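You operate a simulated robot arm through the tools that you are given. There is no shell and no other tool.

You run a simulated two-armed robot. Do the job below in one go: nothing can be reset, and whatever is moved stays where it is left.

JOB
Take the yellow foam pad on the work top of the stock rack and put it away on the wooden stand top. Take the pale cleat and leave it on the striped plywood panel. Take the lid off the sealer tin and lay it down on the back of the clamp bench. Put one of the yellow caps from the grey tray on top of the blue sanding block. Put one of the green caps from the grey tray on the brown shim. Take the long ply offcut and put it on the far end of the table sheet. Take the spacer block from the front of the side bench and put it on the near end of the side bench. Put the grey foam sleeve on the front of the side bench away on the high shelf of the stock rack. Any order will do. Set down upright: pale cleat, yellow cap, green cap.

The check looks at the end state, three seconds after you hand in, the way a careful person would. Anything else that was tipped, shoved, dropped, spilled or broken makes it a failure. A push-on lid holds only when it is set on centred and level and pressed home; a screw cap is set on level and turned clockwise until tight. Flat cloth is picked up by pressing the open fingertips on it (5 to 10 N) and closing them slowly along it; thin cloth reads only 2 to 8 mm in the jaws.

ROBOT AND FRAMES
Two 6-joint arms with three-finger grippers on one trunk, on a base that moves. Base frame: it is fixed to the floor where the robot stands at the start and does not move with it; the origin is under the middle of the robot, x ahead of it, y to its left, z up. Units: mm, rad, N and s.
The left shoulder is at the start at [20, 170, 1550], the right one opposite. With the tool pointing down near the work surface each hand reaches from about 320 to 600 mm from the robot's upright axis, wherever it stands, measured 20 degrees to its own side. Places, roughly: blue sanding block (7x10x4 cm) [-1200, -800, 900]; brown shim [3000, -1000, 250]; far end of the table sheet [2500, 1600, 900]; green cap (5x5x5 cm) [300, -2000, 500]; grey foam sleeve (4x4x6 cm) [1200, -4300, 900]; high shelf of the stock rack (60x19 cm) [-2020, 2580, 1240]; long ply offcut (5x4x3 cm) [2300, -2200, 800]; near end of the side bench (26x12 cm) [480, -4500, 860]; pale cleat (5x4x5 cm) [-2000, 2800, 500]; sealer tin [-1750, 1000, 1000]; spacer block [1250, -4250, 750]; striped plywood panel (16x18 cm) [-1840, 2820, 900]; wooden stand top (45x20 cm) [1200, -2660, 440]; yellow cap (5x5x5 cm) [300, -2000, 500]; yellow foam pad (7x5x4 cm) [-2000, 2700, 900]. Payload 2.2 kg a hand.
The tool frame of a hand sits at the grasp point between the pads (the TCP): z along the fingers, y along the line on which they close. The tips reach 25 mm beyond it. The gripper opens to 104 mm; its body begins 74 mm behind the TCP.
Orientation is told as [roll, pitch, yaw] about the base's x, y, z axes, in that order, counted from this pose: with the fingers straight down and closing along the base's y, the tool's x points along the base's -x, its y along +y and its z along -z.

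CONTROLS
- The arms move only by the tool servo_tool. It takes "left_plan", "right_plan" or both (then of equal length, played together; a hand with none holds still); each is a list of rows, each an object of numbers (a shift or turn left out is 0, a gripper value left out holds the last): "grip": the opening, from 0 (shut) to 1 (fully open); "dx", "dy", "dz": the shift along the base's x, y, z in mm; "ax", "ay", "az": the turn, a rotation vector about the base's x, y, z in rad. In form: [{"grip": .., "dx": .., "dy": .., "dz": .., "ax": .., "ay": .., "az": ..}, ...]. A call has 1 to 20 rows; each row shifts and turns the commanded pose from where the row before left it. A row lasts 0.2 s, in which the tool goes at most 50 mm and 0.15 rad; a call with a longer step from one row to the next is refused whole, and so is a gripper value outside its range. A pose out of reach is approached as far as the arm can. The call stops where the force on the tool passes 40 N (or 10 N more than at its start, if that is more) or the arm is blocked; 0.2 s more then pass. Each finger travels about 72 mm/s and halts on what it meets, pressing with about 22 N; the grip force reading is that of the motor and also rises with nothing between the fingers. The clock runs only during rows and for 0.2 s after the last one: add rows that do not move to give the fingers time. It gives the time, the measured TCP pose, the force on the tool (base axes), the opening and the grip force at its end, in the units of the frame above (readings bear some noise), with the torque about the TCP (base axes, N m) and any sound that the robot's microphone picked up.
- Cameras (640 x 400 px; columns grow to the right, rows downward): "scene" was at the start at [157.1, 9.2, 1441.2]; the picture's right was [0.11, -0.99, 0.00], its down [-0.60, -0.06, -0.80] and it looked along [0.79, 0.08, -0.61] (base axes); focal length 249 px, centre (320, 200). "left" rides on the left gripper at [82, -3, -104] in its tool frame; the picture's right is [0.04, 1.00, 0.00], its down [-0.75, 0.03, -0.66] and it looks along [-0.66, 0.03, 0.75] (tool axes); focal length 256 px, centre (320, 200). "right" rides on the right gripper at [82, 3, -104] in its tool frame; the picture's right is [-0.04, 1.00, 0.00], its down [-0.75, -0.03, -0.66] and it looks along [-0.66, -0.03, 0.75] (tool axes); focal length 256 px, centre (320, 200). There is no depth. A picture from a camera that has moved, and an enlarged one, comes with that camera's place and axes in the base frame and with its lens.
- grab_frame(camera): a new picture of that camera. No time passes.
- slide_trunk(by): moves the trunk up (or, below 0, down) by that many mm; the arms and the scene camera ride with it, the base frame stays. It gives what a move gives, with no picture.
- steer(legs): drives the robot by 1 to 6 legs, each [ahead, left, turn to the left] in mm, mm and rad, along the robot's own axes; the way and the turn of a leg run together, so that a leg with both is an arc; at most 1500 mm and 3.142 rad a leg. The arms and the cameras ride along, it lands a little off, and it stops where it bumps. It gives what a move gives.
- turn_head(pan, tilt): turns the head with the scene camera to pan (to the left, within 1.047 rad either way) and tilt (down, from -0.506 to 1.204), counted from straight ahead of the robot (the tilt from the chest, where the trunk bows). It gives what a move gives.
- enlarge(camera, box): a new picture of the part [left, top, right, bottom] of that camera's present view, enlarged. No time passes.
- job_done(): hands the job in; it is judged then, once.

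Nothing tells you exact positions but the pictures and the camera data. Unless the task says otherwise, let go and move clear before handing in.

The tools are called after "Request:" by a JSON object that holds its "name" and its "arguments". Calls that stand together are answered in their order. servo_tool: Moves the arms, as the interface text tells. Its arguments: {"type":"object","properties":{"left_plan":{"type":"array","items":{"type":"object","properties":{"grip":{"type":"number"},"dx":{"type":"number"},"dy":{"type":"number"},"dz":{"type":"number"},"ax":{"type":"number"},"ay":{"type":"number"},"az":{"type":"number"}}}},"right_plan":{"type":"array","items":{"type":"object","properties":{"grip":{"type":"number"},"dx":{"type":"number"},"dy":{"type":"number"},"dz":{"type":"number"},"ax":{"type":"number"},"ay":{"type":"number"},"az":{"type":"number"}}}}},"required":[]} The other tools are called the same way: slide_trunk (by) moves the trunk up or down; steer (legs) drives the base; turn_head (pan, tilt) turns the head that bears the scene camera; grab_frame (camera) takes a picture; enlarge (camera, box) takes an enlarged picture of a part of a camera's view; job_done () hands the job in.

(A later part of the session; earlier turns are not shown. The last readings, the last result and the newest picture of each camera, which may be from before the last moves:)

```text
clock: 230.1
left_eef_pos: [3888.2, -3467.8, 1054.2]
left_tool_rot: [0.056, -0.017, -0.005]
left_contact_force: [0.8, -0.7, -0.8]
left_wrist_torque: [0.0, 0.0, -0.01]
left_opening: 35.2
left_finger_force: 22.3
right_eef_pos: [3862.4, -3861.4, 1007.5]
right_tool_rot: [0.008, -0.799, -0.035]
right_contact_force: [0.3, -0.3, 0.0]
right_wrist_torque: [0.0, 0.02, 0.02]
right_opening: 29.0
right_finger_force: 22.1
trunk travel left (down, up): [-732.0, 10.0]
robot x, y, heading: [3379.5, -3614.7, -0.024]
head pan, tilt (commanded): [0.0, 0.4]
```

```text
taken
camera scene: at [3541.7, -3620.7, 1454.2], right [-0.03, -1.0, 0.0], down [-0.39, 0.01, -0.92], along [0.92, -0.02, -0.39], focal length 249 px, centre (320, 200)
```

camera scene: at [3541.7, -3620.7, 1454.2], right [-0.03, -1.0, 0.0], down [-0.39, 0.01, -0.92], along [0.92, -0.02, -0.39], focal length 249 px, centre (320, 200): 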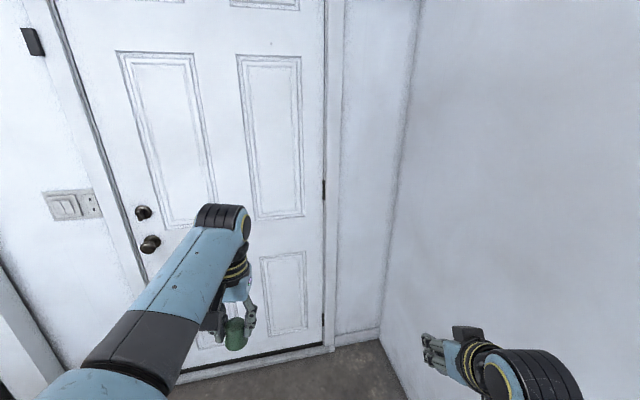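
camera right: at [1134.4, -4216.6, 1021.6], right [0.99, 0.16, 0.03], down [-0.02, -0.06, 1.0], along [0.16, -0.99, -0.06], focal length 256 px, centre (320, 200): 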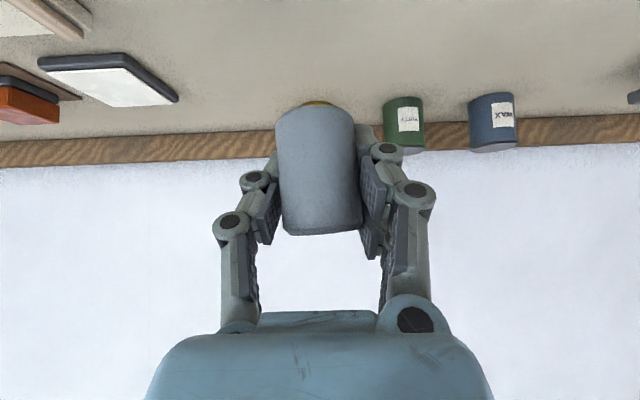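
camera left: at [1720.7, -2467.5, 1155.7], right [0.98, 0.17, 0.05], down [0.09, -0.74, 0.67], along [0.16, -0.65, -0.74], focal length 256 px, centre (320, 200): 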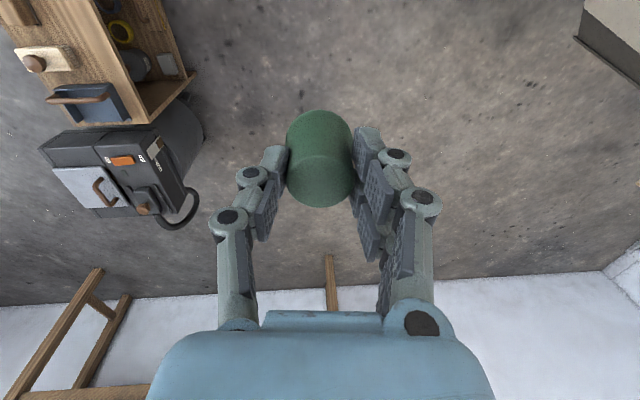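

The wall with the door is ahead; I turn left to look along the boat's far side.

Request:
{"name": "steer", "arguments": {"legs": [[-250, 0, 0], [0, 0, 1.595]]}}

Request:
{"name": "turn_head", "arguments": {"pan": 0.0, "tilt": 0.5}}

Request:
{"name": "grab_frame", "arguments": {"camera": "scene"}}

```text
clock: 235.9
left_eef_pos: [2954.5, -3106.4, 1054.3]
left_tool_rot: [0.057, -0.019, 1.606]
left_contact_force: [0.0, 0.3, -0.7]
left_wrist_torque: [0.01, -0.01, 0.02]
left_opening: 35.5
left_finger_force: 22.4
right_eef_pos: [3350.3, -3116.7, 1008.6]
right_tool_rot: [0.006, -0.801, 1.575]
right_contact_force: [0.2, 0.2, -0.7]
right_wrist_torque: [0.03, -0.01, 0.04]
right_opening: 26.2
right_finger_force: 0.1
trunk travel left (down, up): [-732.0, 10.0]
robot x, y, heading: [3126.7, -3606.1, 1.589]
head pan, tilt (commanded): [0.0, 0.4]
```

```text
clock: 236.5
left_eef_pos: [2956.1, -3105.0, 1052.3]
left_tool_rot: [0.056, -0.017, 1.607]
left_contact_force: [0.1, -1.2, -0.8]
left_wrist_torque: [0.01, 0.03, 0.03]
left_opening: 35.3
left_finger_force: 22.1
right_eef_pos: [3349.9, -3117.5, 1007.5]
right_tool_rot: [0.007, -0.799, 1.574]
right_contact_force: [-0.8, 0.1, 0.1]
right_wrist_torque: [0.0, 0.0, -0.04]
right_opening: 26.0
right_finger_force: 0.1
trunk travel left (down, up): [-732.0, 10.0]
robot x, y, heading: [3119.7, -3613.9, 1.581]
head pan, tilt (commanded): [0.0, 0.499]
```

```text
taken
camera scene: at [3123.1, -3448.6, 1445.0], right [1.0, 0.01, 0.0], down [0.01, -0.48, -0.88], along [-0.01, 0.88, -0.48], focal length 249 px, centre (320, 200)
```

scene: 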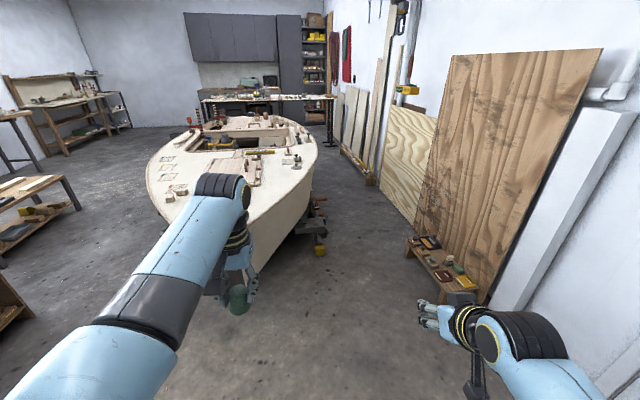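

The right grip force has dropped; the foam is creeping. I check the sleeve and tighten the grip right away.

Request:
{"name": "grab_frame", "arguments": {"camera": "right"}}

Request:
{"name": "servo_tool", "arguments": {"right_plan": [{"grip": 0.15}, {"grip": 0.1}, {"grip": 0.1}]}}

Request:
{"name": "grab_frame", "arguments": {"camera": "right"}}

```text
taken
camera right: at [3347.9, -3248.4, 1021.4], right [-1.0, 0.02, 0.03], down [0.03, 0.06, 1.0], along [0.02, 1.0, -0.06], focal length 256 px, centre (320, 200)
```

right: 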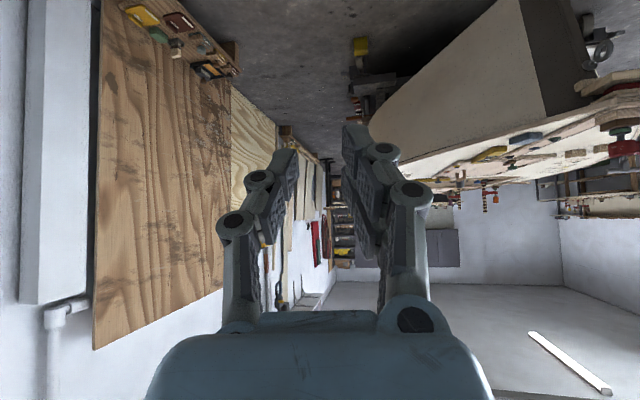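

```text
clock: 237.3
left_eef_pos: [2954.7, -3106.2, 1053.8]
left_tool_rot: [0.055, -0.017, 1.606]
left_contact_force: [0.4, -0.8, -0.3]
left_wrist_torque: [-0.04, 0.03, 0.01]
left_opening: 35.2
left_finger_force: 22.1
right_eef_pos: [3350.2, -3116.6, 1007.8]
right_tool_rot: [0.007, -0.798, 1.575]
right_contact_force: [-0.4, 0.0, 1.2]
right_wrist_torque: [0.01, 0.0, 0.01]
right_opening: 10.3
right_finger_force: 0.1
trunk travel left (down, up): [-732.0, 10.0]
robot x, y, heading: [3123.7, -3608.9, 1.585]
head pan, tilt (commanded): [0.0, 0.499]
```

```text
taken
camera right: at [3347.9, -3248.4, 1021.4], right [-1.0, 0.02, 0.03], down [0.03, 0.06, 1.0], along [0.02, 1.0, -0.06], focal length 256 px, centre (320, 200)
```

right: 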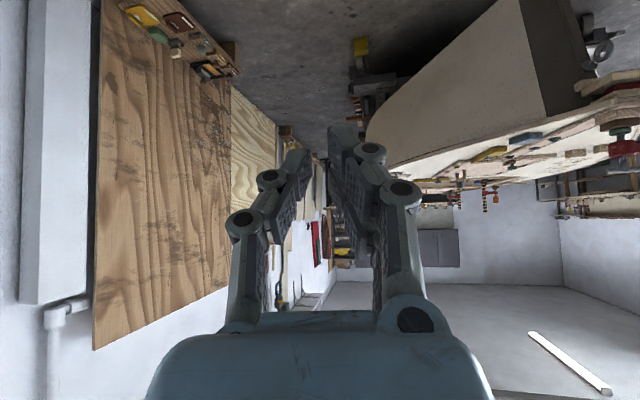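

The sleeve has slipped out and must be lying on the floor nearby. I look for it.

Request:
{"name": "turn_head", "arguments": {"pan": -0.9, "tilt": 0.9}}

Request:
{"name": "grab_frame", "arguments": {"camera": "scene"}}

Request:
{"name": "turn_head", "arguments": {"pan": 0.0, "tilt": 1.0}}

Request:
{"name": "grab_frame", "arguments": {"camera": "scene"}}

```text
clock: 238.5
left_eef_pos: [2954.6, -3107.3, 1053.9]
left_tool_rot: [0.056, -0.016, 1.605]
left_contact_force: [-0.3, 0.4, -0.1]
left_wrist_torque: [0.02, 0.0, -0.01]
left_opening: 35.1
left_finger_force: 21.6
right_eef_pos: [3349.4, -3117.7, 1008.5]
right_tool_rot: [0.007, -0.798, 1.575]
right_contact_force: [0.0, 0.2, -0.3]
right_wrist_torque: [0.02, 0.01, -0.02]
right_opening: 10.2
right_finger_force: 0.0
trunk travel left (down, up): [-732.0, 10.0]
robot x, y, heading: [3126.2, -3610.7, 1.583]
head pan, tilt (commanded): [-0.901, 0.901]
```

```text
taken
camera scene: at [3182.8, -3491.8, 1411.2], right [0.63, -0.77, 0.0], down [-0.61, -0.5, -0.62], along [0.48, 0.39, -0.78], focal length 249 px, centre (320, 200)
```

scene: 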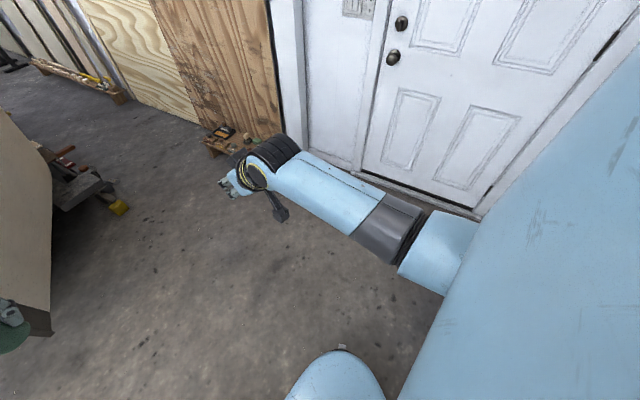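

```text
clock: 239.7
left_eef_pos: [2955.6, -3106.5, 1054.4]
left_tool_rot: [0.057, -0.017, 1.606]
left_contact_force: [0.8, -1.0, -0.4]
left_wrist_torque: [-0.01, 0.0, -0.01]
left_opening: 35.3
left_finger_force: 21.9
right_eef_pos: [3350.6, -3116.8, 1008.5]
right_tool_rot: [0.008, -0.799, 1.575]
right_contact_force: [0.0, -1.4, 0.4]
right_wrist_torque: [-0.01, 0.01, 0.01]
right_opening: 10.2
right_finger_force: 0.0
trunk travel left (down, up): [-732.0, 10.0]
robot x, y, heading: [3121.1, -3607.1, 1.582]
head pan, tilt (commanded): [0.0, 1.0]
```

```text
taken
camera scene: at [3123.5, -3469.9, 1403.9], right [1.0, 0.01, 0.0], down [0.01, -0.84, -0.54], along [-0.01, 0.54, -0.84], focal length 249 px, centre (320, 200)
```

scene: 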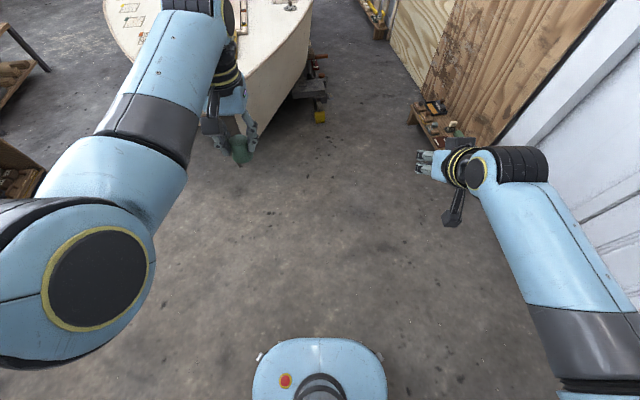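

Request:
{"name": "steer", "arguments": {"legs": [[0, 0, -1.3]]}}

Request:
{"name": "turn_head", "arguments": {"pan": 0.0, "tilt": 0.8}}

Request:
{"name": "grab_frame", "arguments": {"camera": "scene"}}

Request:
{"name": "turn_head", "arguments": {"pan": -0.9, "tilt": 0.8}}

Request:
{"name": "grab_frame", "arguments": {"camera": "scene"}}

```text
clock: 243.4
left_eef_pos: [3571.3, -3321.8, 1053.8]
left_tool_rot: [0.058, -0.016, 0.283]
left_contact_force: [-0.1, -0.1, -0.2]
left_wrist_torque: [-0.01, 0.02, 0.01]
left_opening: 34.9
left_finger_force: 22.1
right_eef_pos: [3658.3, -3706.9, 1007.5]
right_tool_rot: [0.008, -0.8, 0.253]
right_contact_force: [0.0, 0.5, -0.9]
right_wrist_torque: [-0.01, 0.01, 0.03]
right_opening: 10.4
right_finger_force: 0.1
trunk travel left (down, up): [-732.0, 10.0]
robot x, y, heading: [3126.8, -3612.8, 0.263]
head pan, tilt (commanded): [0.0, 1.0]
```

```text
clock: 244.1
left_eef_pos: [3571.6, -3321.5, 1054.7]
left_tool_rot: [0.056, -0.018, 0.284]
left_contact_force: [-0.3, 0.2, -1.2]
left_wrist_torque: [-0.01, -0.01, 0.01]
left_opening: 35.5
left_finger_force: 22.0
right_eef_pos: [3657.3, -3707.3, 1008.4]
right_tool_rot: [0.007, -0.799, 0.253]
right_contact_force: [-0.1, 0.1, -0.3]
right_wrist_torque: [-0.01, 0.02, 0.0]
right_opening: 10.1
right_finger_force: 0.1
trunk travel left (down, up): [-732.0, 10.0]
robot x, y, heading: [3125.0, -3611.9, 0.262]
head pan, tilt (commanded): [0.0, 0.799]
```

```text
taken
camera scene: at [3271.1, -3570.8, 1419.0], right [0.26, -0.97, 0.0], down [-0.69, -0.19, -0.7], along [0.67, 0.18, -0.72], focal length 249 px, centre (320, 200)
```

scene: 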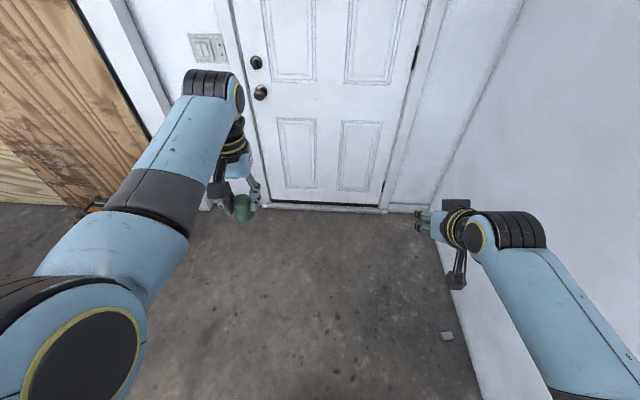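

```text
clock: 245.3
left_eef_pos: [3571.4, -3322.6, 1052.9]
left_tool_rot: [0.057, -0.017, 0.285]
left_contact_force: [-0.6, 0.8, 0.9]
left_wrist_torque: [0.02, 0.02, -0.03]
left_opening: 35.3
left_finger_force: 21.7
right_eef_pos: [3657.1, -3706.8, 1008.0]
right_tool_rot: [0.006, -0.8, 0.254]
right_contact_force: [0.7, 1.3, 0.6]
right_wrist_torque: [0.03, 0.0, -0.02]
right_opening: 10.4
right_finger_force: 0.0
trunk travel left (down, up): [-732.0, 10.0]
robot x, y, heading: [3126.9, -3611.9, 0.259]
head pan, tilt (commanded): [-0.901, 0.799]
```

```text
taken
camera scene: at [3258.1, -3639.8, 1419.1], right [-0.59, -0.8, 0.0], down [-0.58, 0.43, -0.7], along [0.56, -0.41, -0.72], focal length 249 px, centre (320, 200)
```

scene: 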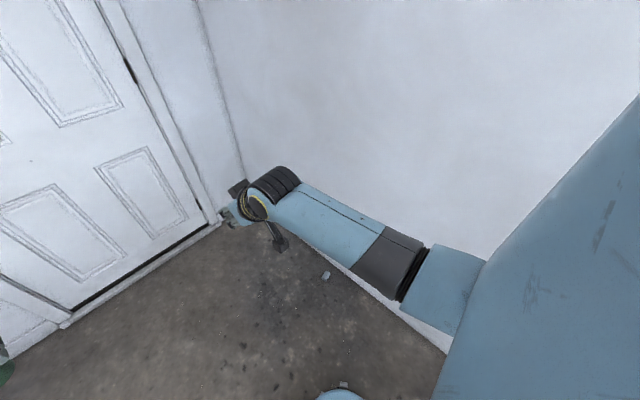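

Found it: the sleeve lies on the floor near the wall at about [3815,-4091]. I zoom in to see how it lies.

Request:
{"name": "enlarge", "arguments": {"camera": "scene", "box": [285, 245, 365, 305]}}

Request:
{"name": "turn_head", "arguments": {"pan": -0.4, "tilt": 0.9}}

Request:
{"name": "grab_frame", "arguments": {"camera": "scene"}}

```text
6.67 times, centred on (325, 275) of scene
camera zoom: at [3258.1, -3639.8, 1419.1], right [-0.59, -0.8, 0.0], down [-0.58, 0.43, -0.7], along [0.56, -0.41, -0.72], focal length 1659 px, centre (287, -300)
```

zoom: 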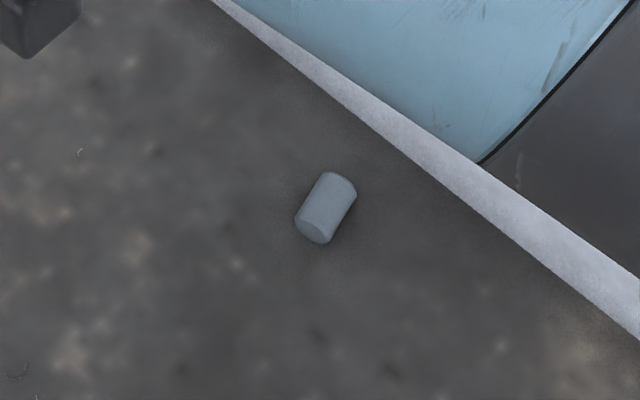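

```text
clock: 246.2
left_eef_pos: [3571.9, -3321.3, 1054.1]
left_tool_rot: [0.055, -0.016, 0.284]
left_contact_force: [-0.4, -0.1, 0.7]
left_wrist_torque: [0.01, -0.02, 0.01]
left_opening: 35.5
left_finger_force: 22.3
right_eef_pos: [3656.7, -3706.7, 1008.8]
right_tool_rot: [0.007, -0.798, 0.252]
right_contact_force: [1.0, -1.0, 0.4]
right_wrist_torque: [0.03, 0.0, -0.03]
right_opening: 10.5
right_finger_force: 0.0
trunk travel left (down, up): [-732.0, 10.0]
robot x, y, heading: [3122.0, -3610.5, 0.263]
head pan, tilt (commanded): [-0.4, 0.901]
```

```text
taken
camera scene: at [3268.0, -3602.2, 1411.2], right [-0.14, -0.99, 0.0], down [-0.78, 0.11, -0.62], along [0.62, -0.09, -0.78], focal length 249 px, centre (320, 200)
```

scene: 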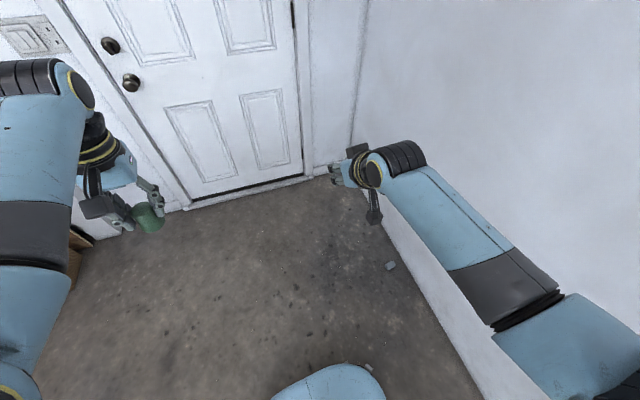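

The sleeve lies with its axis pointing toward the wall; earlier the soft foam simply crept down to my finger command, so next time I'll command full closing. I turn to face it, straighten the right tool and draw the left hand back.

Request:
{"name": "steer", "arguments": {"legs": [[0, 0, -1.463], [100, 330, 0], [121, 330, 0]]}}

Request:
{"name": "servo_tool", "arguments": {"right_plan": [{"ax": 0.1243, "ay": 0.0483, "grip": 0.7}, {"ax": 0.1243, "ay": 0.0483}, {"ax": 0.1243, "ay": 0.0483}, {"ax": 0.1243, "ay": 0.0483}, {"ax": 0.1243, "ay": 0.0483}, {"ax": 0.1243, "ay": 0.0483}, {}], "left_plan": [{"dx": -7, "dy": 18}, {"dx": -7, "dy": 18}, {"dx": -7, "dy": 18}, {"dx": -7, "dy": 18}, {}, {}, {}]}}

Request:
{"name": "turn_head", "arguments": {"pan": -0.2, "tilt": 0.9}}

Request:
{"name": "grab_frame", "arguments": {"camera": "scene"}}

Request:
{"name": "grab_frame", "arguments": {"camera": "right"}}

```text
clock: 253.9
left_eef_pos: [4157.6, -3984.3, 1053.0]
left_tool_rot: [0.055, -0.017, -1.168]
left_contact_force: [0.5, 1.4, -0.4]
left_wrist_torque: [-0.01, 0.06, 0.01]
left_opening: 35.3
left_finger_force: 21.9
right_eef_pos: [3786.7, -4115.8, 1007.0]
right_tool_rot: [0.007, -0.799, -1.196]
right_contact_force: [0.4, -0.3, -0.1]
right_wrist_torque: [0.02, 0.0, -0.02]
right_opening: 10.6
right_finger_force: 0.2
trunk travel left (down, up): [-732.0, 10.0]
robot x, y, heading: [3819.3, -3573.9, -1.192]
head pan, tilt (commanded): [-0.4, 0.901]
```

```text
clock: 255.8
left_eef_pos: [4175.8, -3902.7, 1053.6]
left_tool_rot: [0.14, -0.032, -1.153]
left_contact_force: [0.9, -0.8, 0.8]
left_wrist_torque: [0.01, 0.02, 0.01]
left_opening: 35.2
left_finger_force: 22.4
right_eef_pos: [3785.4, -4116.4, 1008.0]
right_tool_rot: [0.009, 0.005, -1.2]
right_contact_force: [0.1, 0.4, -0.2]
right_wrist_torque: [0.0, 0.0, 0.03]
right_opening: 73.0
right_finger_force: 0.0
trunk travel left (down, up): [-732.0, 10.0]
robot x, y, heading: [3816.7, -3573.3, -1.188]
head pan, tilt (commanded): [-0.4, 0.901]
stopped in row 7 (left hand): the arm was blocked; the commanded pose is now the measured one
```

```text
clock: 256.5
left_eef_pos: [4174.6, -3901.6, 1053.8]
left_tool_rot: [0.14, -0.032, -1.154]
left_contact_force: [0.5, -0.1, -0.2]
left_wrist_torque: [0.01, -0.02, 0.0]
left_opening: 35.3
left_finger_force: 21.9
right_eef_pos: [3784.7, -4115.7, 1008.1]
right_tool_rot: [0.01, 0.004, -1.199]
right_contact_force: [0.2, -0.5, -0.5]
right_wrist_torque: [-0.01, 0.02, 0.04]
right_opening: 72.9
right_finger_force: 0.0
trunk travel left (down, up): [-732.0, 10.0]
robot x, y, heading: [3818.8, -3578.4, -1.19]
head pan, tilt (commanded): [-0.201, 0.901]
```

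```text
taken
camera scene: at [3857.7, -3715.1, 1411.2], right [-0.98, -0.18, 0.0], down [-0.14, 0.77, -0.62], along [0.11, -0.61, -0.78], focal length 249 px, centre (320, 200)
```

scene: 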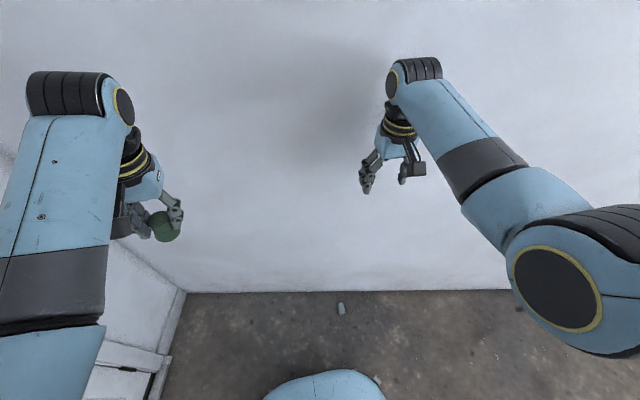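

```text
taken
camera right: at [3757.6, -4039.5, 1110.8], right [0.95, 0.33, 0.01], down [0.24, -0.72, 0.65], along [0.22, -0.62, -0.76], focal length 256 px, centre (320, 200)
```

right: 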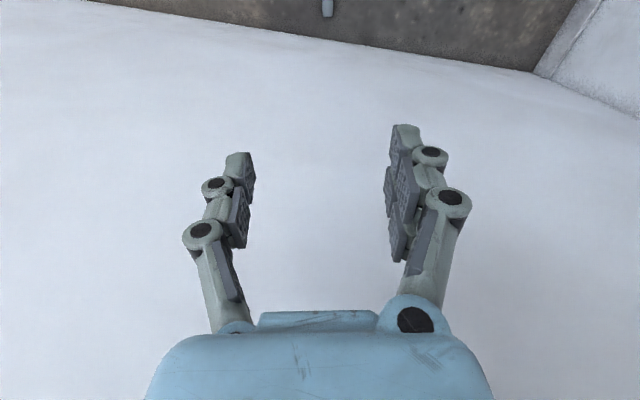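

Request:
{"name": "enlarge", "arguments": {"camera": "scene", "box": [290, 270, 390, 340]}}

Request:
{"name": "enlarge", "arguments": {"camera": "right", "box": [260, 0, 400, 60]}}

```text
5.71 times, centred on (340, 305) of scene
camera zoom: at [3857.7, -3715.1, 1411.2], right [-0.98, -0.18, 0.0], down [-0.14, 0.77, -0.62], along [0.11, -0.61, -0.78], focal length 1422 px, centre (206, -400)
```

zoom: 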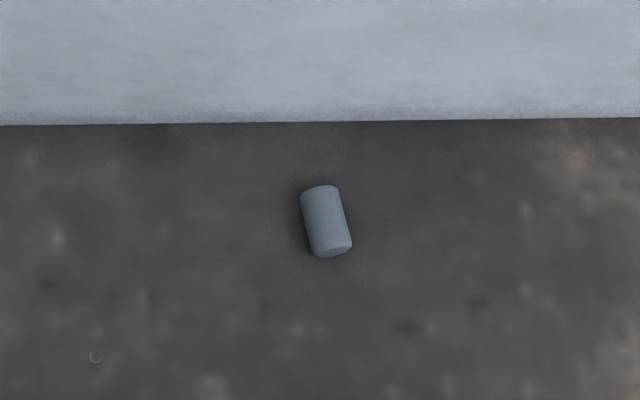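

```text
4.57 times, centred on (330, 30) of right
camera zoom: at [3757.6, -4039.5, 1110.8], right [0.95, 0.33, 0.01], down [0.24, -0.72, 0.65], along [0.22, -0.62, -0.76], focal length 1170 px, centre (274, 977)
```

zoom: 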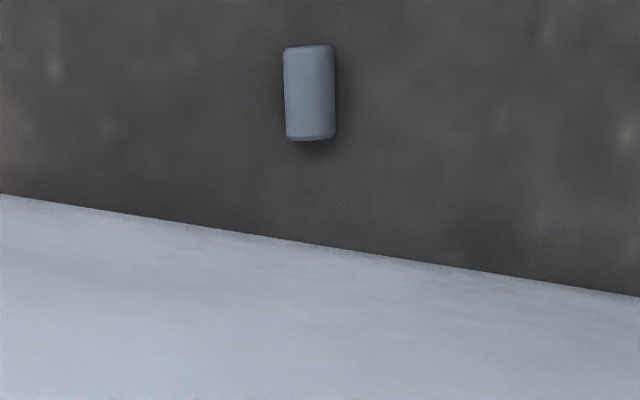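

The sleeve is at [3815,-4096], about 100 mm from the wall and in line with my tool. I move over it and lower the trunk.

Request:
{"name": "servo_tool", "arguments": {"right_plan": [{"dx": 15, "dy": 10}, {"dx": 15, "dy": 9}, {}]}}

Request:
{"name": "slide_trunk", "arguments": {"by": -400}}

Request:
{"name": "slide_trunk", "arguments": {"by": -330}}

Request:
{"name": "grab_frame", "arguments": {"camera": "right"}}

Request:
{"name": "grab_frame", "arguments": {"camera": "scene"}}

```text
clock: 257.3
left_eef_pos: [4174.5, -3901.0, 1053.0]
left_tool_rot: [0.14, -0.032, -1.154]
left_contact_force: [-0.7, 0.0, 0.3]
left_wrist_torque: [0.03, -0.01, 0.04]
left_opening: 35.1
left_finger_force: 21.8
right_eef_pos: [3814.5, -4098.9, 1007.6]
right_tool_rot: [0.008, 0.003, -1.197]
right_contact_force: [-0.3, -0.2, -0.4]
right_wrist_torque: [0.04, 0.0, -0.01]
right_opening: 72.9
right_finger_force: 0.1
trunk travel left (down, up): [-732.0, 10.0]
robot x, y, heading: [3816.1, -3573.7, -1.192]
head pan, tilt (commanded): [-0.201, 0.901]
```

```text
clock: 261.1
left_eef_pos: [4181.1, -3894.8, 649.0]
left_tool_rot: [0.156, -0.022, -1.151]
left_contact_force: [0.3, 0.2, -1.0]
left_wrist_torque: [0.01, -0.02, -0.02]
left_opening: 35.2
left_finger_force: 22.0
right_eef_pos: [3815.9, -4097.3, 607.4]
right_tool_rot: [0.008, 0.003, -1.199]
right_contact_force: [0.6, -0.4, -0.1]
right_wrist_torque: [0.01, -0.01, 0.01]
right_opening: 72.8
right_finger_force: 0.0
trunk travel left (down, up): [-332.0, 410.0]
robot x, y, heading: [3818.8, -3577.2, -1.186]
head pan, tilt (commanded): [-0.201, 0.901]
```

```text
clock: 264.4
left_eef_pos: [4211.4, -3883.7, 321.5]
left_tool_rot: [0.235, -0.029, -1.171]
left_contact_force: [1.1, -0.5, -0.6]
left_wrist_torque: [0.02, -0.01, 0.04]
left_opening: 35.3
left_finger_force: 22.1
right_eef_pos: [3813.8, -4096.8, 277.9]
right_tool_rot: [0.008, 0.003, -1.198]
right_contact_force: [-0.5, 0.0, 0.2]
right_wrist_torque: [-0.01, 0.03, -0.01]
right_opening: 73.1
right_finger_force: 0.0
trunk travel left (down, up): [-2.0, 740.0]
robot x, y, heading: [3818.5, -3573.6, -1.188]
head pan, tilt (commanded): [-0.201, 0.901]
```

```text
taken
camera right: at [3787.6, -4020.5, 381.1], right [0.95, 0.33, 0.01], down [0.24, -0.72, 0.65], along [0.22, -0.62, -0.76], focal length 256 px, centre (320, 200)
```

right: 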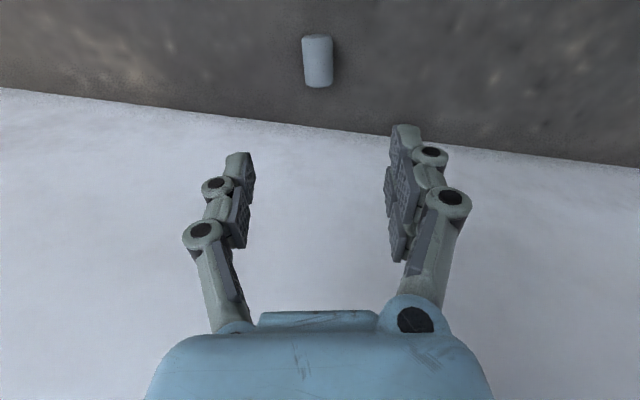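

```text
taken
camera scene: at [3869.6, -3744.4, 668.8], right [-0.98, -0.18, 0.0], down [-0.14, 0.77, -0.62], along [0.11, -0.61, -0.78], focal length 249 px, centre (320, 200)
```

scene: 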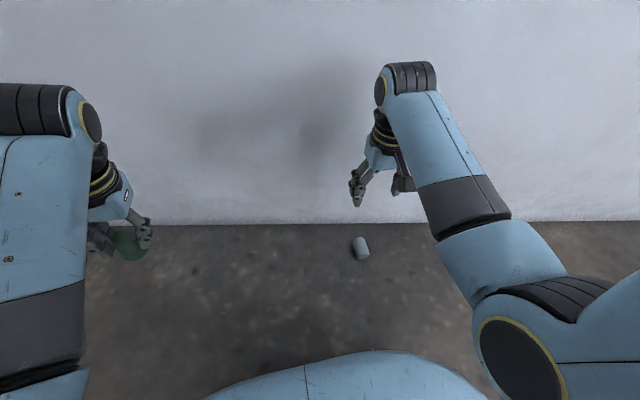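

Request:
{"name": "servo_tool", "arguments": {"right_plan": [{"dz": -30}, {"dz": -30}, {"dz": -30}, {"dz": -30}, {"dz": -30}, {"dz": -25}, {}]}}

Request:
{"name": "grab_frame", "arguments": {"camera": "right"}}

```text
clock: 266.0
left_eef_pos: [4211.3, -3886.9, 323.3]
left_tool_rot: [0.232, -0.033, -1.171]
left_contact_force: [-0.2, 0.4, -0.1]
left_wrist_torque: [-0.05, -0.01, -0.02]
left_opening: 35.1
left_finger_force: 21.8
right_eef_pos: [3816.9, -4100.0, 101.8]
right_tool_rot: [0.01, 0.004, -1.2]
right_contact_force: [-0.4, 0.9, 0.2]
right_wrist_torque: [-0.01, -0.01, 0.03]
right_opening: 72.5
right_finger_force: 0.1
trunk travel left (down, up): [-2.0, 740.0]
robot x, y, heading: [3818.8, -3575.0, -1.189]
head pan, tilt (commanded): [-0.201, 0.901]
```

```text
taken
camera right: at [3789.2, -4023.3, 205.2], right [0.95, 0.33, 0.01], down [0.24, -0.72, 0.65], along [0.22, -0.62, -0.76], focal length 256 px, centre (320, 200)
```

right: 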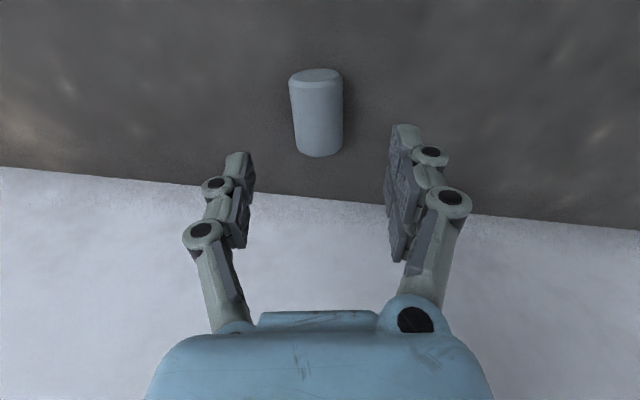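

Request:
{"name": "servo_tool", "arguments": {"right_plan": [{"dz": -25, "dx": -2, "dy": 4}, {"dz": -20, "dx": -2, "dy": 3}, {"dz": -12}, {}]}}

Request:
{"name": "grab_frame", "arguments": {"camera": "right"}}

```text
clock: 267.0
left_eef_pos: [4212.2, -3888.7, 323.9]
left_tool_rot: [0.23, -0.037, -1.172]
left_contact_force: [-0.5, 0.2, -0.9]
left_wrist_torque: [-0.03, 0.01, 0.02]
left_opening: 35.1
left_finger_force: 22.4
right_eef_pos: [3811.2, -4090.4, 44.3]
right_tool_rot: [0.007, 0.003, -1.198]
right_contact_force: [0.0, -0.5, 0.5]
right_wrist_torque: [-0.01, -0.02, 0.03]
right_opening: 72.8
right_finger_force: 0.2
trunk travel left (down, up): [-2.0, 740.0]
robot x, y, heading: [3818.3, -3579.3, -1.188]
head pan, tilt (commanded): [-0.201, 0.901]
```

```text
taken
camera right: at [3783.7, -4014.5, 148.3], right [0.95, 0.33, 0.01], down [0.24, -0.72, 0.65], along [0.22, -0.62, -0.76], focal length 256 px, centre (320, 200)
```

right: 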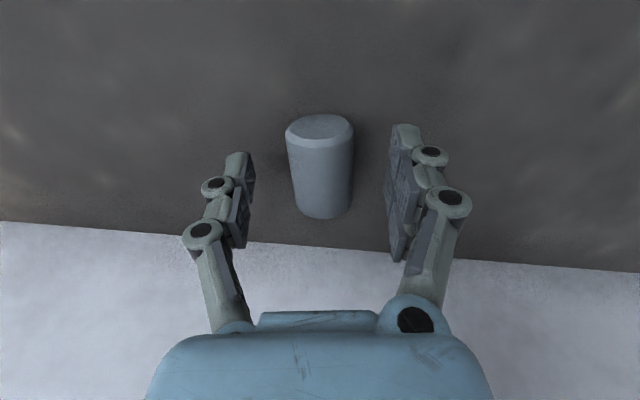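

Request:
{"name": "servo_tool", "arguments": {"right_plan": [{"dz": -6}, {"dz": -5}, {}, {"grip": 0.5}, {"grip": 0.3}, {"grip": 0.1}, {"grip": 0.0}, {"grip": 0.0}]}}

Request:
{"name": "grab_frame", "arguments": {"camera": "right"}}

```text
clock: 268.8
left_eef_pos: [4213.3, -3888.0, 322.8]
left_tool_rot: [0.229, -0.038, -1.171]
left_contact_force: [0.4, 0.0, -0.1]
left_wrist_torque: [-0.02, 0.0, -0.01]
left_opening: 35.2
left_finger_force: 22.0
right_eef_pos: [3809.8, -4090.5, 34.1]
right_tool_rot: [0.008, 0.004, -1.199]
right_contact_force: [0.0, -0.3, 0.1]
right_wrist_torque: [0.0, 0.01, 0.01]
right_opening: 34.6
right_finger_force: 22.6
trunk travel left (down, up): [-2.0, 740.0]
robot x, y, heading: [3816.6, -3577.0, -1.184]
head pan, tilt (commanded): [-0.201, 0.901]
```

```text
taken
camera right: at [3783.6, -4014.0, 137.7], right [0.95, 0.33, 0.01], down [0.24, -0.72, 0.65], along [0.22, -0.62, -0.76], focal length 256 px, centre (320, 200)
```

right: 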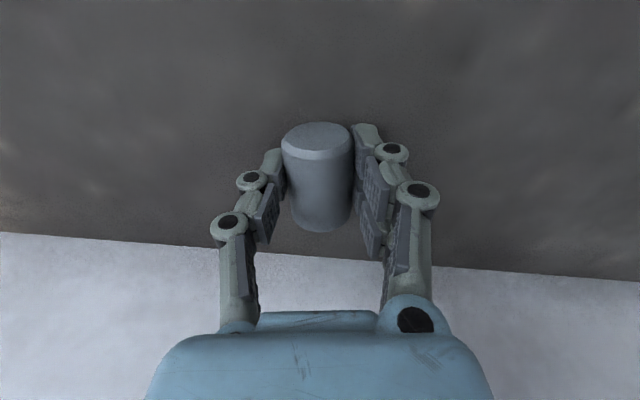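

The sleeve is held again with full closing force (34.6 mm). I lift it, raise the trunk for travel and head up the far side of the boat.

Request:
{"name": "servo_tool", "arguments": {"right_plan": [{"dz": 20}, {"dz": 35}, {"dz": 40}, {"dz": 40}, {"dz": 40}, {"dz": 40}, {}], "left_plan": [{"dx": -10, "dy": -10}, {"dx": -10, "dy": -10}, {"dx": -10, "dy": -10}, {"dx": -10, "dy": -10}, {}, {}, {}]}}

Request:
{"name": "slide_trunk", "arguments": {"by": 400}}

Request:
{"name": "grab_frame", "arguments": {"camera": "right"}}

Request:
{"name": "grab_frame", "arguments": {"camera": "scene"}}

```text
clock: 269.3
left_eef_pos: [4224.1, -3883.7, 317.6]
left_tool_rot: [0.299, -0.023, -1.179]
left_contact_force: [-0.2, 0.2, -0.1]
left_wrist_torque: [0.01, 0.01, -0.02]
left_opening: 35.4
left_finger_force: 22.1
right_eef_pos: [3810.8, -4091.7, 66.2]
right_tool_rot: [0.008, 0.003, -1.2]
right_contact_force: [-0.5, 0.1, -0.6]
right_wrist_torque: [-0.01, 0.0, 0.01]
right_opening: 34.9
right_finger_force: 22.1
trunk travel left (down, up): [-2.0, 740.0]
robot x, y, heading: [3819.4, -3573.8, -1.191]
head pan, tilt (commanded): [-0.201, 0.901]
stopped in row 2 (left hand): the arm was blocked; the commanded pose is now the measured one
```

```text
clock: 272.5
left_eef_pos: [4224.5, -3884.0, 691.4]
left_tool_rot: [0.293, -0.027, -1.182]
left_contact_force: [-0.8, -0.6, -0.3]
left_wrist_torque: [0.06, 0.01, -0.04]
left_opening: 35.3
left_finger_force: 21.3
right_eef_pos: [3837.0, -4154.5, 515.2]
right_tool_rot: [0.01, -0.15, -1.199]
right_contact_force: [-1.3, 10.0, 6.3]
right_wrist_torque: [-1.11, -0.15, -0.11]
right_opening: 34.7
right_finger_force: 22.4
trunk travel left (down, up): [-373.0, 369.0]
robot x, y, heading: [3821.8, -3573.0, -1.189]
head pan, tilt (commanded): [-0.201, 0.901]
stopped: the force on the tool passed its limit at 52 N (the readings are from after the stop); the commanded pose is now the measured one
```

```text
taken
camera right: at [3804.0, -4063.9, 604.9], right [0.94, 0.33, 0.02], down [0.2, -0.62, 0.76], along [0.26, -0.72, -0.65], focal length 256 px, centre (320, 200)
```

right: 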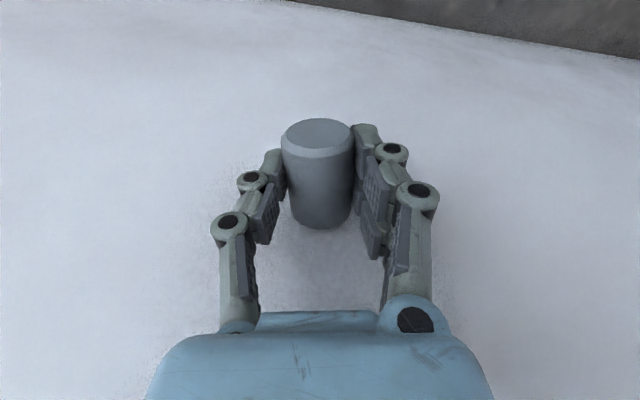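

```text
taken
camera scene: at [3859.9, -3719.8, 1048.1], right [-0.98, -0.18, 0.0], down [-0.14, 0.77, -0.62], along [0.11, -0.61, -0.78], focal length 249 px, centre (320, 200)
```

scene: 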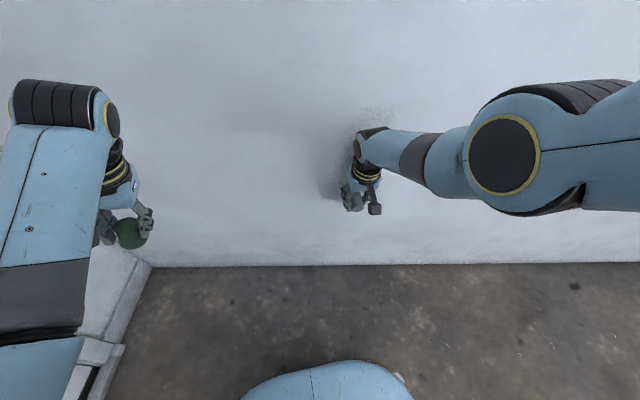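

The right hand brushed the wall as the trunk rose; the sleeve is still held. I back away from the wall first, then sort out both arms in free space.

Request:
{"name": "steer", "arguments": {"legs": [[-300, 0, 0]]}}

Request:
{"name": "servo_tool", "arguments": {"left_plan": [{"ax": 0.0, "ay": 0.0, "dx": 5, "dy": -20, "dz": -20}, {"dx": 5, "dy": -20, "dz": -20}, {"dx": 5, "dy": -20, "dz": -20}, {}]}}

Request:
{"name": "grab_frame", "arguments": {"camera": "left"}}

```text
clock: 274.5
left_eef_pos: [4111.2, -3605.0, 690.0]
left_tool_rot: [0.296, -0.025, -1.178]
left_contact_force: [-0.3, -0.4, -0.3]
left_wrist_torque: [0.02, 0.06, 0.0]
left_opening: 35.2
left_finger_force: 21.8
right_eef_pos: [3728.3, -3876.7, 514.0]
right_tool_rot: [0.012, -0.152, -1.195]
right_contact_force: [0.2, 0.9, 0.8]
right_wrist_torque: [-0.03, -0.03, 0.0]
right_opening: 34.6
right_finger_force: 21.9
trunk travel left (down, up): [-373.0, 369.0]
robot x, y, heading: [3704.2, -3299.8, -1.184]
head pan, tilt (commanded): [-0.201, 0.901]
```

```text
clock: 275.5
left_eef_pos: [4126.3, -3664.6, 630.5]
left_tool_rot: [0.295, -0.026, -1.177]
left_contact_force: [-0.2, -0.3, -0.7]
left_wrist_torque: [0.0, 0.03, -0.03]
left_opening: 35.2
left_finger_force: 22.1
right_eef_pos: [3727.2, -3876.7, 514.1]
right_tool_rot: [0.01, -0.152, -1.194]
right_contact_force: [0.3, -0.4, 0.3]
right_wrist_torque: [-0.01, -0.01, -0.02]
right_opening: 34.1
right_finger_force: 22.3
trunk travel left (down, up): [-373.0, 369.0]
robot x, y, heading: [3707.4, -3298.6, -1.187]
head pan, tilt (commanded): [-0.201, 0.901]
```

```text
taken
camera left: at [4062.8, -3600.0, 726.0], right [0.86, 0.41, 0.29], down [0.13, -0.74, 0.66], along [0.48, -0.53, -0.7], focal length 256 px, centre (320, 200)
```

left: 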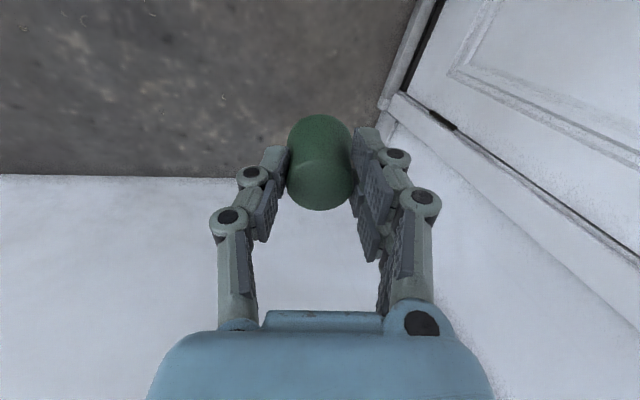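

Request:
{"name": "servo_tool", "arguments": {"left_plan": [{"ax": -0.0297, "ay": 0.094}, {"ax": -0.0297, "ay": 0.094}, {"ax": -0.0297, "ay": 0.094}, {}], "right_plan": [{"ax": 0.07, "ay": 0.028}, {"ax": 0.07, "ay": 0.028}, {}, {}]}}

Request:
{"name": "steer", "arguments": {"legs": [[-100, -250, 0], [0, 0, 1.4], [0, 0, 1.36]]}}

Request:
{"name": "turn_head", "arguments": {"pan": 0.2, "tilt": 0.6}}

Request:
{"name": "grab_frame", "arguments": {"camera": "scene"}}

```text
clock: 276.5
left_eef_pos: [4126.6, -3664.9, 629.9]
left_tool_rot: [0.0, 0.0, -1.173]
left_contact_force: [0.3, 1.0, -0.7]
left_wrist_torque: [0.0, -0.02, 0.0]
left_opening: 35.2
left_finger_force: 22.3
right_eef_pos: [3720.4, -3864.8, 526.5]
right_tool_rot: [0.011, 0.0, -1.197]
right_contact_force: [0.1, 0.0, 0.0]
right_wrist_torque: [-0.01, -0.03, 0.01]
right_opening: 34.6
right_finger_force: 21.8
right hand out of reach, approached as far as the arm can: row 1, 2
trunk travel left (down, up): [-373.0, 369.0]
robot x, y, heading: [3706.2, -3296.0, -1.188]
head pan, tilt (commanded): [-0.201, 0.901]
```

```text
clock: 285.2
left_eef_pos: [3188.5, -2799.3, 631.1]
left_tool_rot: [0.0, 0.0, 1.575]
left_contact_force: [-0.1, 0.3, -0.5]
left_wrist_torque: [-0.01, 0.0, 0.02]
left_opening: 35.1
left_finger_force: 21.5
right_eef_pos: [3639.6, -2768.2, 526.3]
right_tool_rot: [0.011, -0.001, 1.555]
right_contact_force: [1.0, 0.3, 0.9]
right_wrist_torque: [-0.03, -0.02, 0.04]
right_opening: 34.1
right_finger_force: 21.7
trunk travel left (down, up): [-373.0, 369.0]
robot x, y, heading: [3436.2, -3296.3, 1.561]
head pan, tilt (commanded): [-0.201, 0.901]
```

```text
clock: 286.0
left_eef_pos: [3189.2, -2798.3, 630.0]
left_tool_rot: [0.001, 0.0, 1.576]
left_contact_force: [0.0, 0.1, 0.6]
left_wrist_torque: [0.02, -0.03, 0.02]
left_opening: 35.0
left_finger_force: 21.9
right_eef_pos: [3641.1, -2767.8, 528.1]
right_tool_rot: [0.011, 0.0, 1.553]
right_contact_force: [0.1, -0.7, -0.9]
right_wrist_torque: [-0.01, 0.01, -0.01]
right_opening: 33.8
right_finger_force: 21.6
trunk travel left (down, up): [-373.0, 369.0]
robot x, y, heading: [3437.6, -3299.5, 1.563]
head pan, tilt (commanded): [0.201, 0.6]
```

```text
taken
camera scene: at [3421.2, -3136.4, 1072.2], right [0.98, 0.19, 0.0], down [0.11, -0.56, -0.82], along [-0.16, 0.81, -0.57], focal length 249 px, centre (320, 200)
```

scene: 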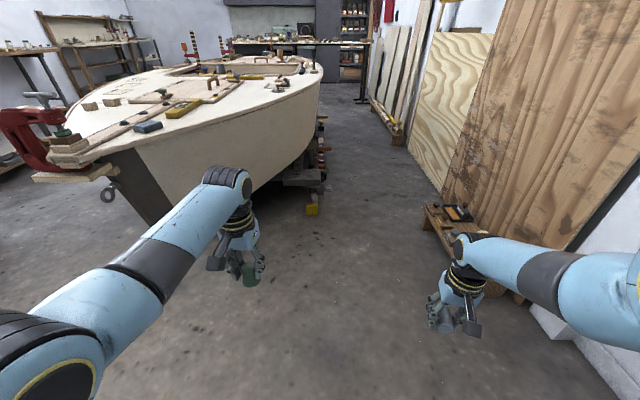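

I now see the far side: a cradle platform with small items protrudes under the hull. I zoom in there.

Request:
{"name": "enlarge", "arguments": {"camera": "scene", "box": [250, 90, 370, 230]}}

Request:
{"name": "enlarge", "arguments": {"camera": "scene", "box": [400, 180, 540, 310]}}

Request:
{"name": "enlarge", "arguments": {"camera": "scene", "box": [40, 60, 330, 210]}}

```text
2.86 times, centred on (310, 160) of scene
camera zoom: at [3421.2, -3136.4, 1072.2], right [0.98, 0.19, 0.0], down [0.11, -0.56, -0.82], along [-0.16, 0.81, -0.57], focal length 711 px, centre (349, 314)
```

zoom: 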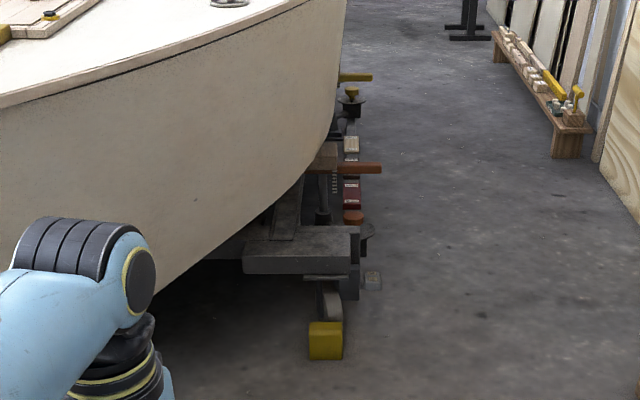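

```text
3.08 times, centred on (470, 245) of scene
camera zoom: at [3421.2, -3136.4, 1072.2], right [0.98, 0.19, 0.0], down [0.11, -0.56, -0.82], along [-0.16, 0.81, -0.57], focal length 766 px, centre (-142, 62)
```

zoom: 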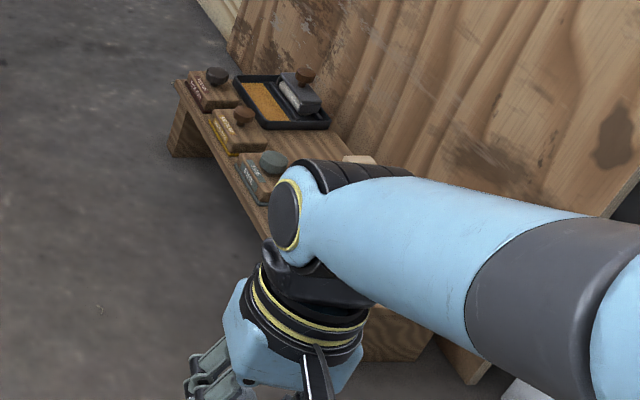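

```text
2.21 times, centred on (185, 135) of scene
camera zoom: at [3421.2, -3136.4, 1072.2], right [0.98, 0.19, 0.0], down [0.11, -0.56, -0.82], along [-0.16, 0.81, -0.57], focal length 549 px, centre (618, 343)
```

zoom: 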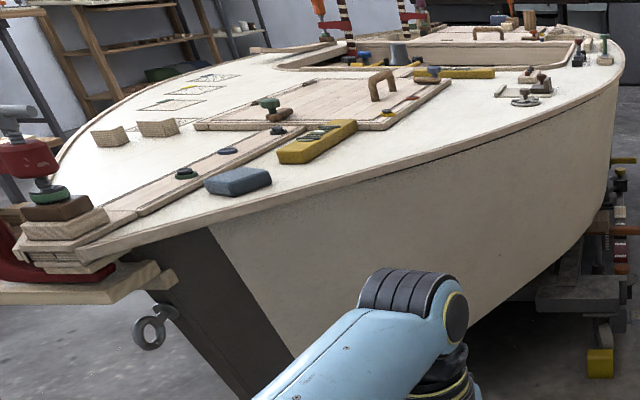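

The cradle rail carries several small items around x≈3050. I move up the aisle a bit for a clearer look, keeping midway between rail and stool.

Request:
{"name": "steer", "arguments": {"legs": [[550, 0, 0]]}}

Request:
{"name": "turn_head", "arguments": {"pan": 0.25, "tilt": 0.5}}

Request:
{"name": "grab_frame", "arguments": {"camera": "scene"}}

Request:
{"name": "enlarge", "arguments": {"camera": "scene", "box": [240, 80, 400, 240]}}

```text
clock: 289.3
left_eef_pos: [3201.6, -2234.7, 629.6]
left_tool_rot: [0.001, 0.002, 1.566]
left_contact_force: [-0.7, 0.9, -0.5]
left_wrist_torque: [-0.01, 0.01, -0.04]
left_opening: 35.1
left_finger_force: 22.2
right_eef_pos: [3652.8, -2209.2, 527.7]
right_tool_rot: [0.01, 0.001, 1.542]
right_contact_force: [0.0, -0.5, 0.0]
right_wrist_torque: [0.01, 0.01, 0.02]
right_opening: 34.6
right_finger_force: 22.5
trunk travel left (down, up): [-373.0, 369.0]
robot x, y, heading: [3443.3, -2736.5, 1.555]
head pan, tilt (commanded): [0.201, 0.6]
```

```text
clock: 289.9
left_eef_pos: [3201.8, -2233.8, 629.8]
left_tool_rot: [0.002, 0.0, 1.563]
left_contact_force: [-0.7, 0.3, 0.6]
left_wrist_torque: [0.02, 0.01, 0.0]
left_opening: 35.3
left_finger_force: 21.9
right_eef_pos: [3652.7, -2210.0, 525.8]
right_tool_rot: [0.01, 0.0, 1.543]
right_contact_force: [0.5, 0.0, 0.8]
right_wrist_torque: [0.01, 0.0, 0.02]
right_opening: 34.9
right_finger_force: 22.1
trunk travel left (down, up): [-373.0, 369.0]
robot x, y, heading: [3445.7, -2738.4, 1.554]
head pan, tilt (commanded): [0.25, 0.499]
```

```text
taken
camera scene: at [3425.5, -2573.3, 1081.3], right [0.97, 0.23, 0.0], down [0.11, -0.47, -0.88], along [-0.2, 0.85, -0.48], focal length 249 px, centre (320, 200)
```

scene: 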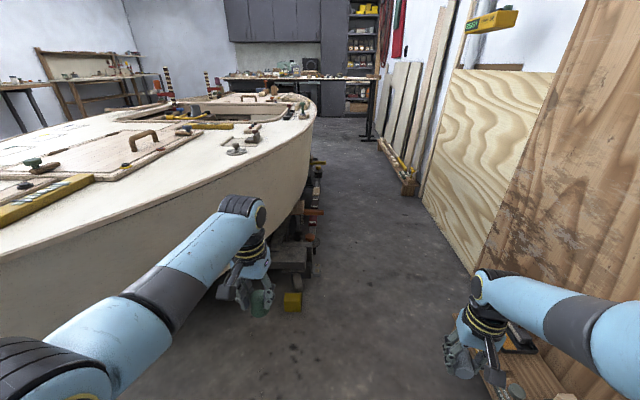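

```text
2.50 times, centred on (320, 160) of scene
camera zoom: at [3425.5, -2573.3, 1081.3], right [0.97, 0.23, 0.0], down [0.11, -0.47, -0.88], along [-0.2, 0.85, -0.48], focal length 622 px, centre (320, 300)
```

zoom: 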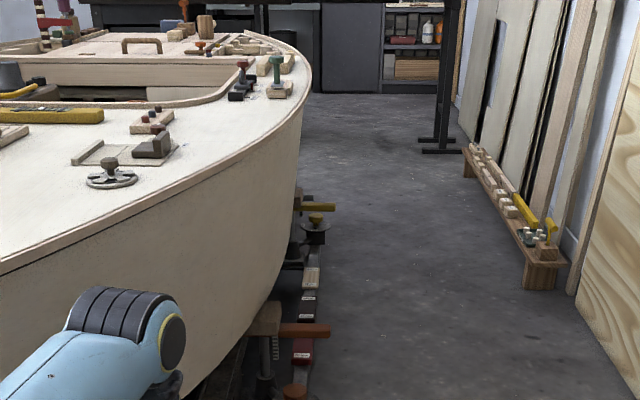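

Request:
{"name": "enlarge", "arguments": {"camera": "scene", "box": [285, 150, 345, 240]}}

Request:
{"name": "enlarge", "arguments": {"camera": "scene", "box": [290, 180, 330, 220]}}

```text
4.44 times, centred on (315, 195) of scene
camera zoom: at [3425.5, -2573.3, 1081.3], right [0.97, 0.23, 0.0], down [0.11, -0.47, -0.88], along [-0.2, 0.85, -0.48], focal length 1106 px, centre (342, 222)
```

zoom: 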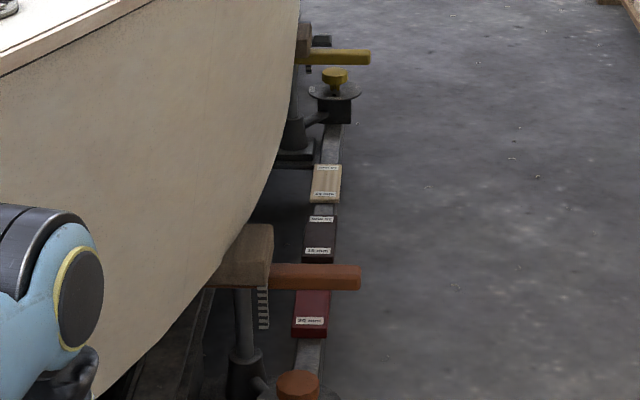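

```text
10.00 times, centred on (310, 200) of scene
camera zoom: at [3425.5, -2573.3, 1081.3], right [0.97, 0.23, 0.0], down [0.11, -0.47, -0.88], along [-0.2, 0.85, -0.48], focal length 2489 px, centre (420, 200)
```

zoom: 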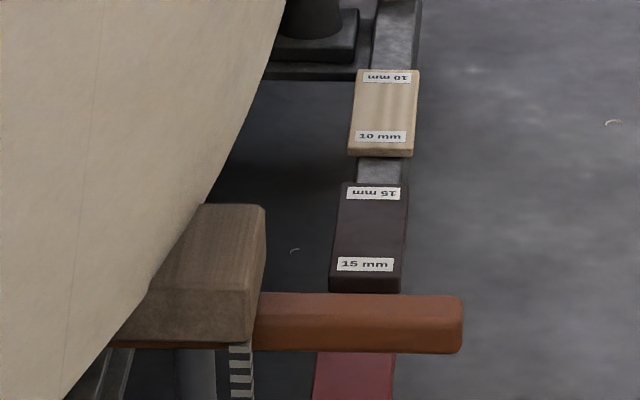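

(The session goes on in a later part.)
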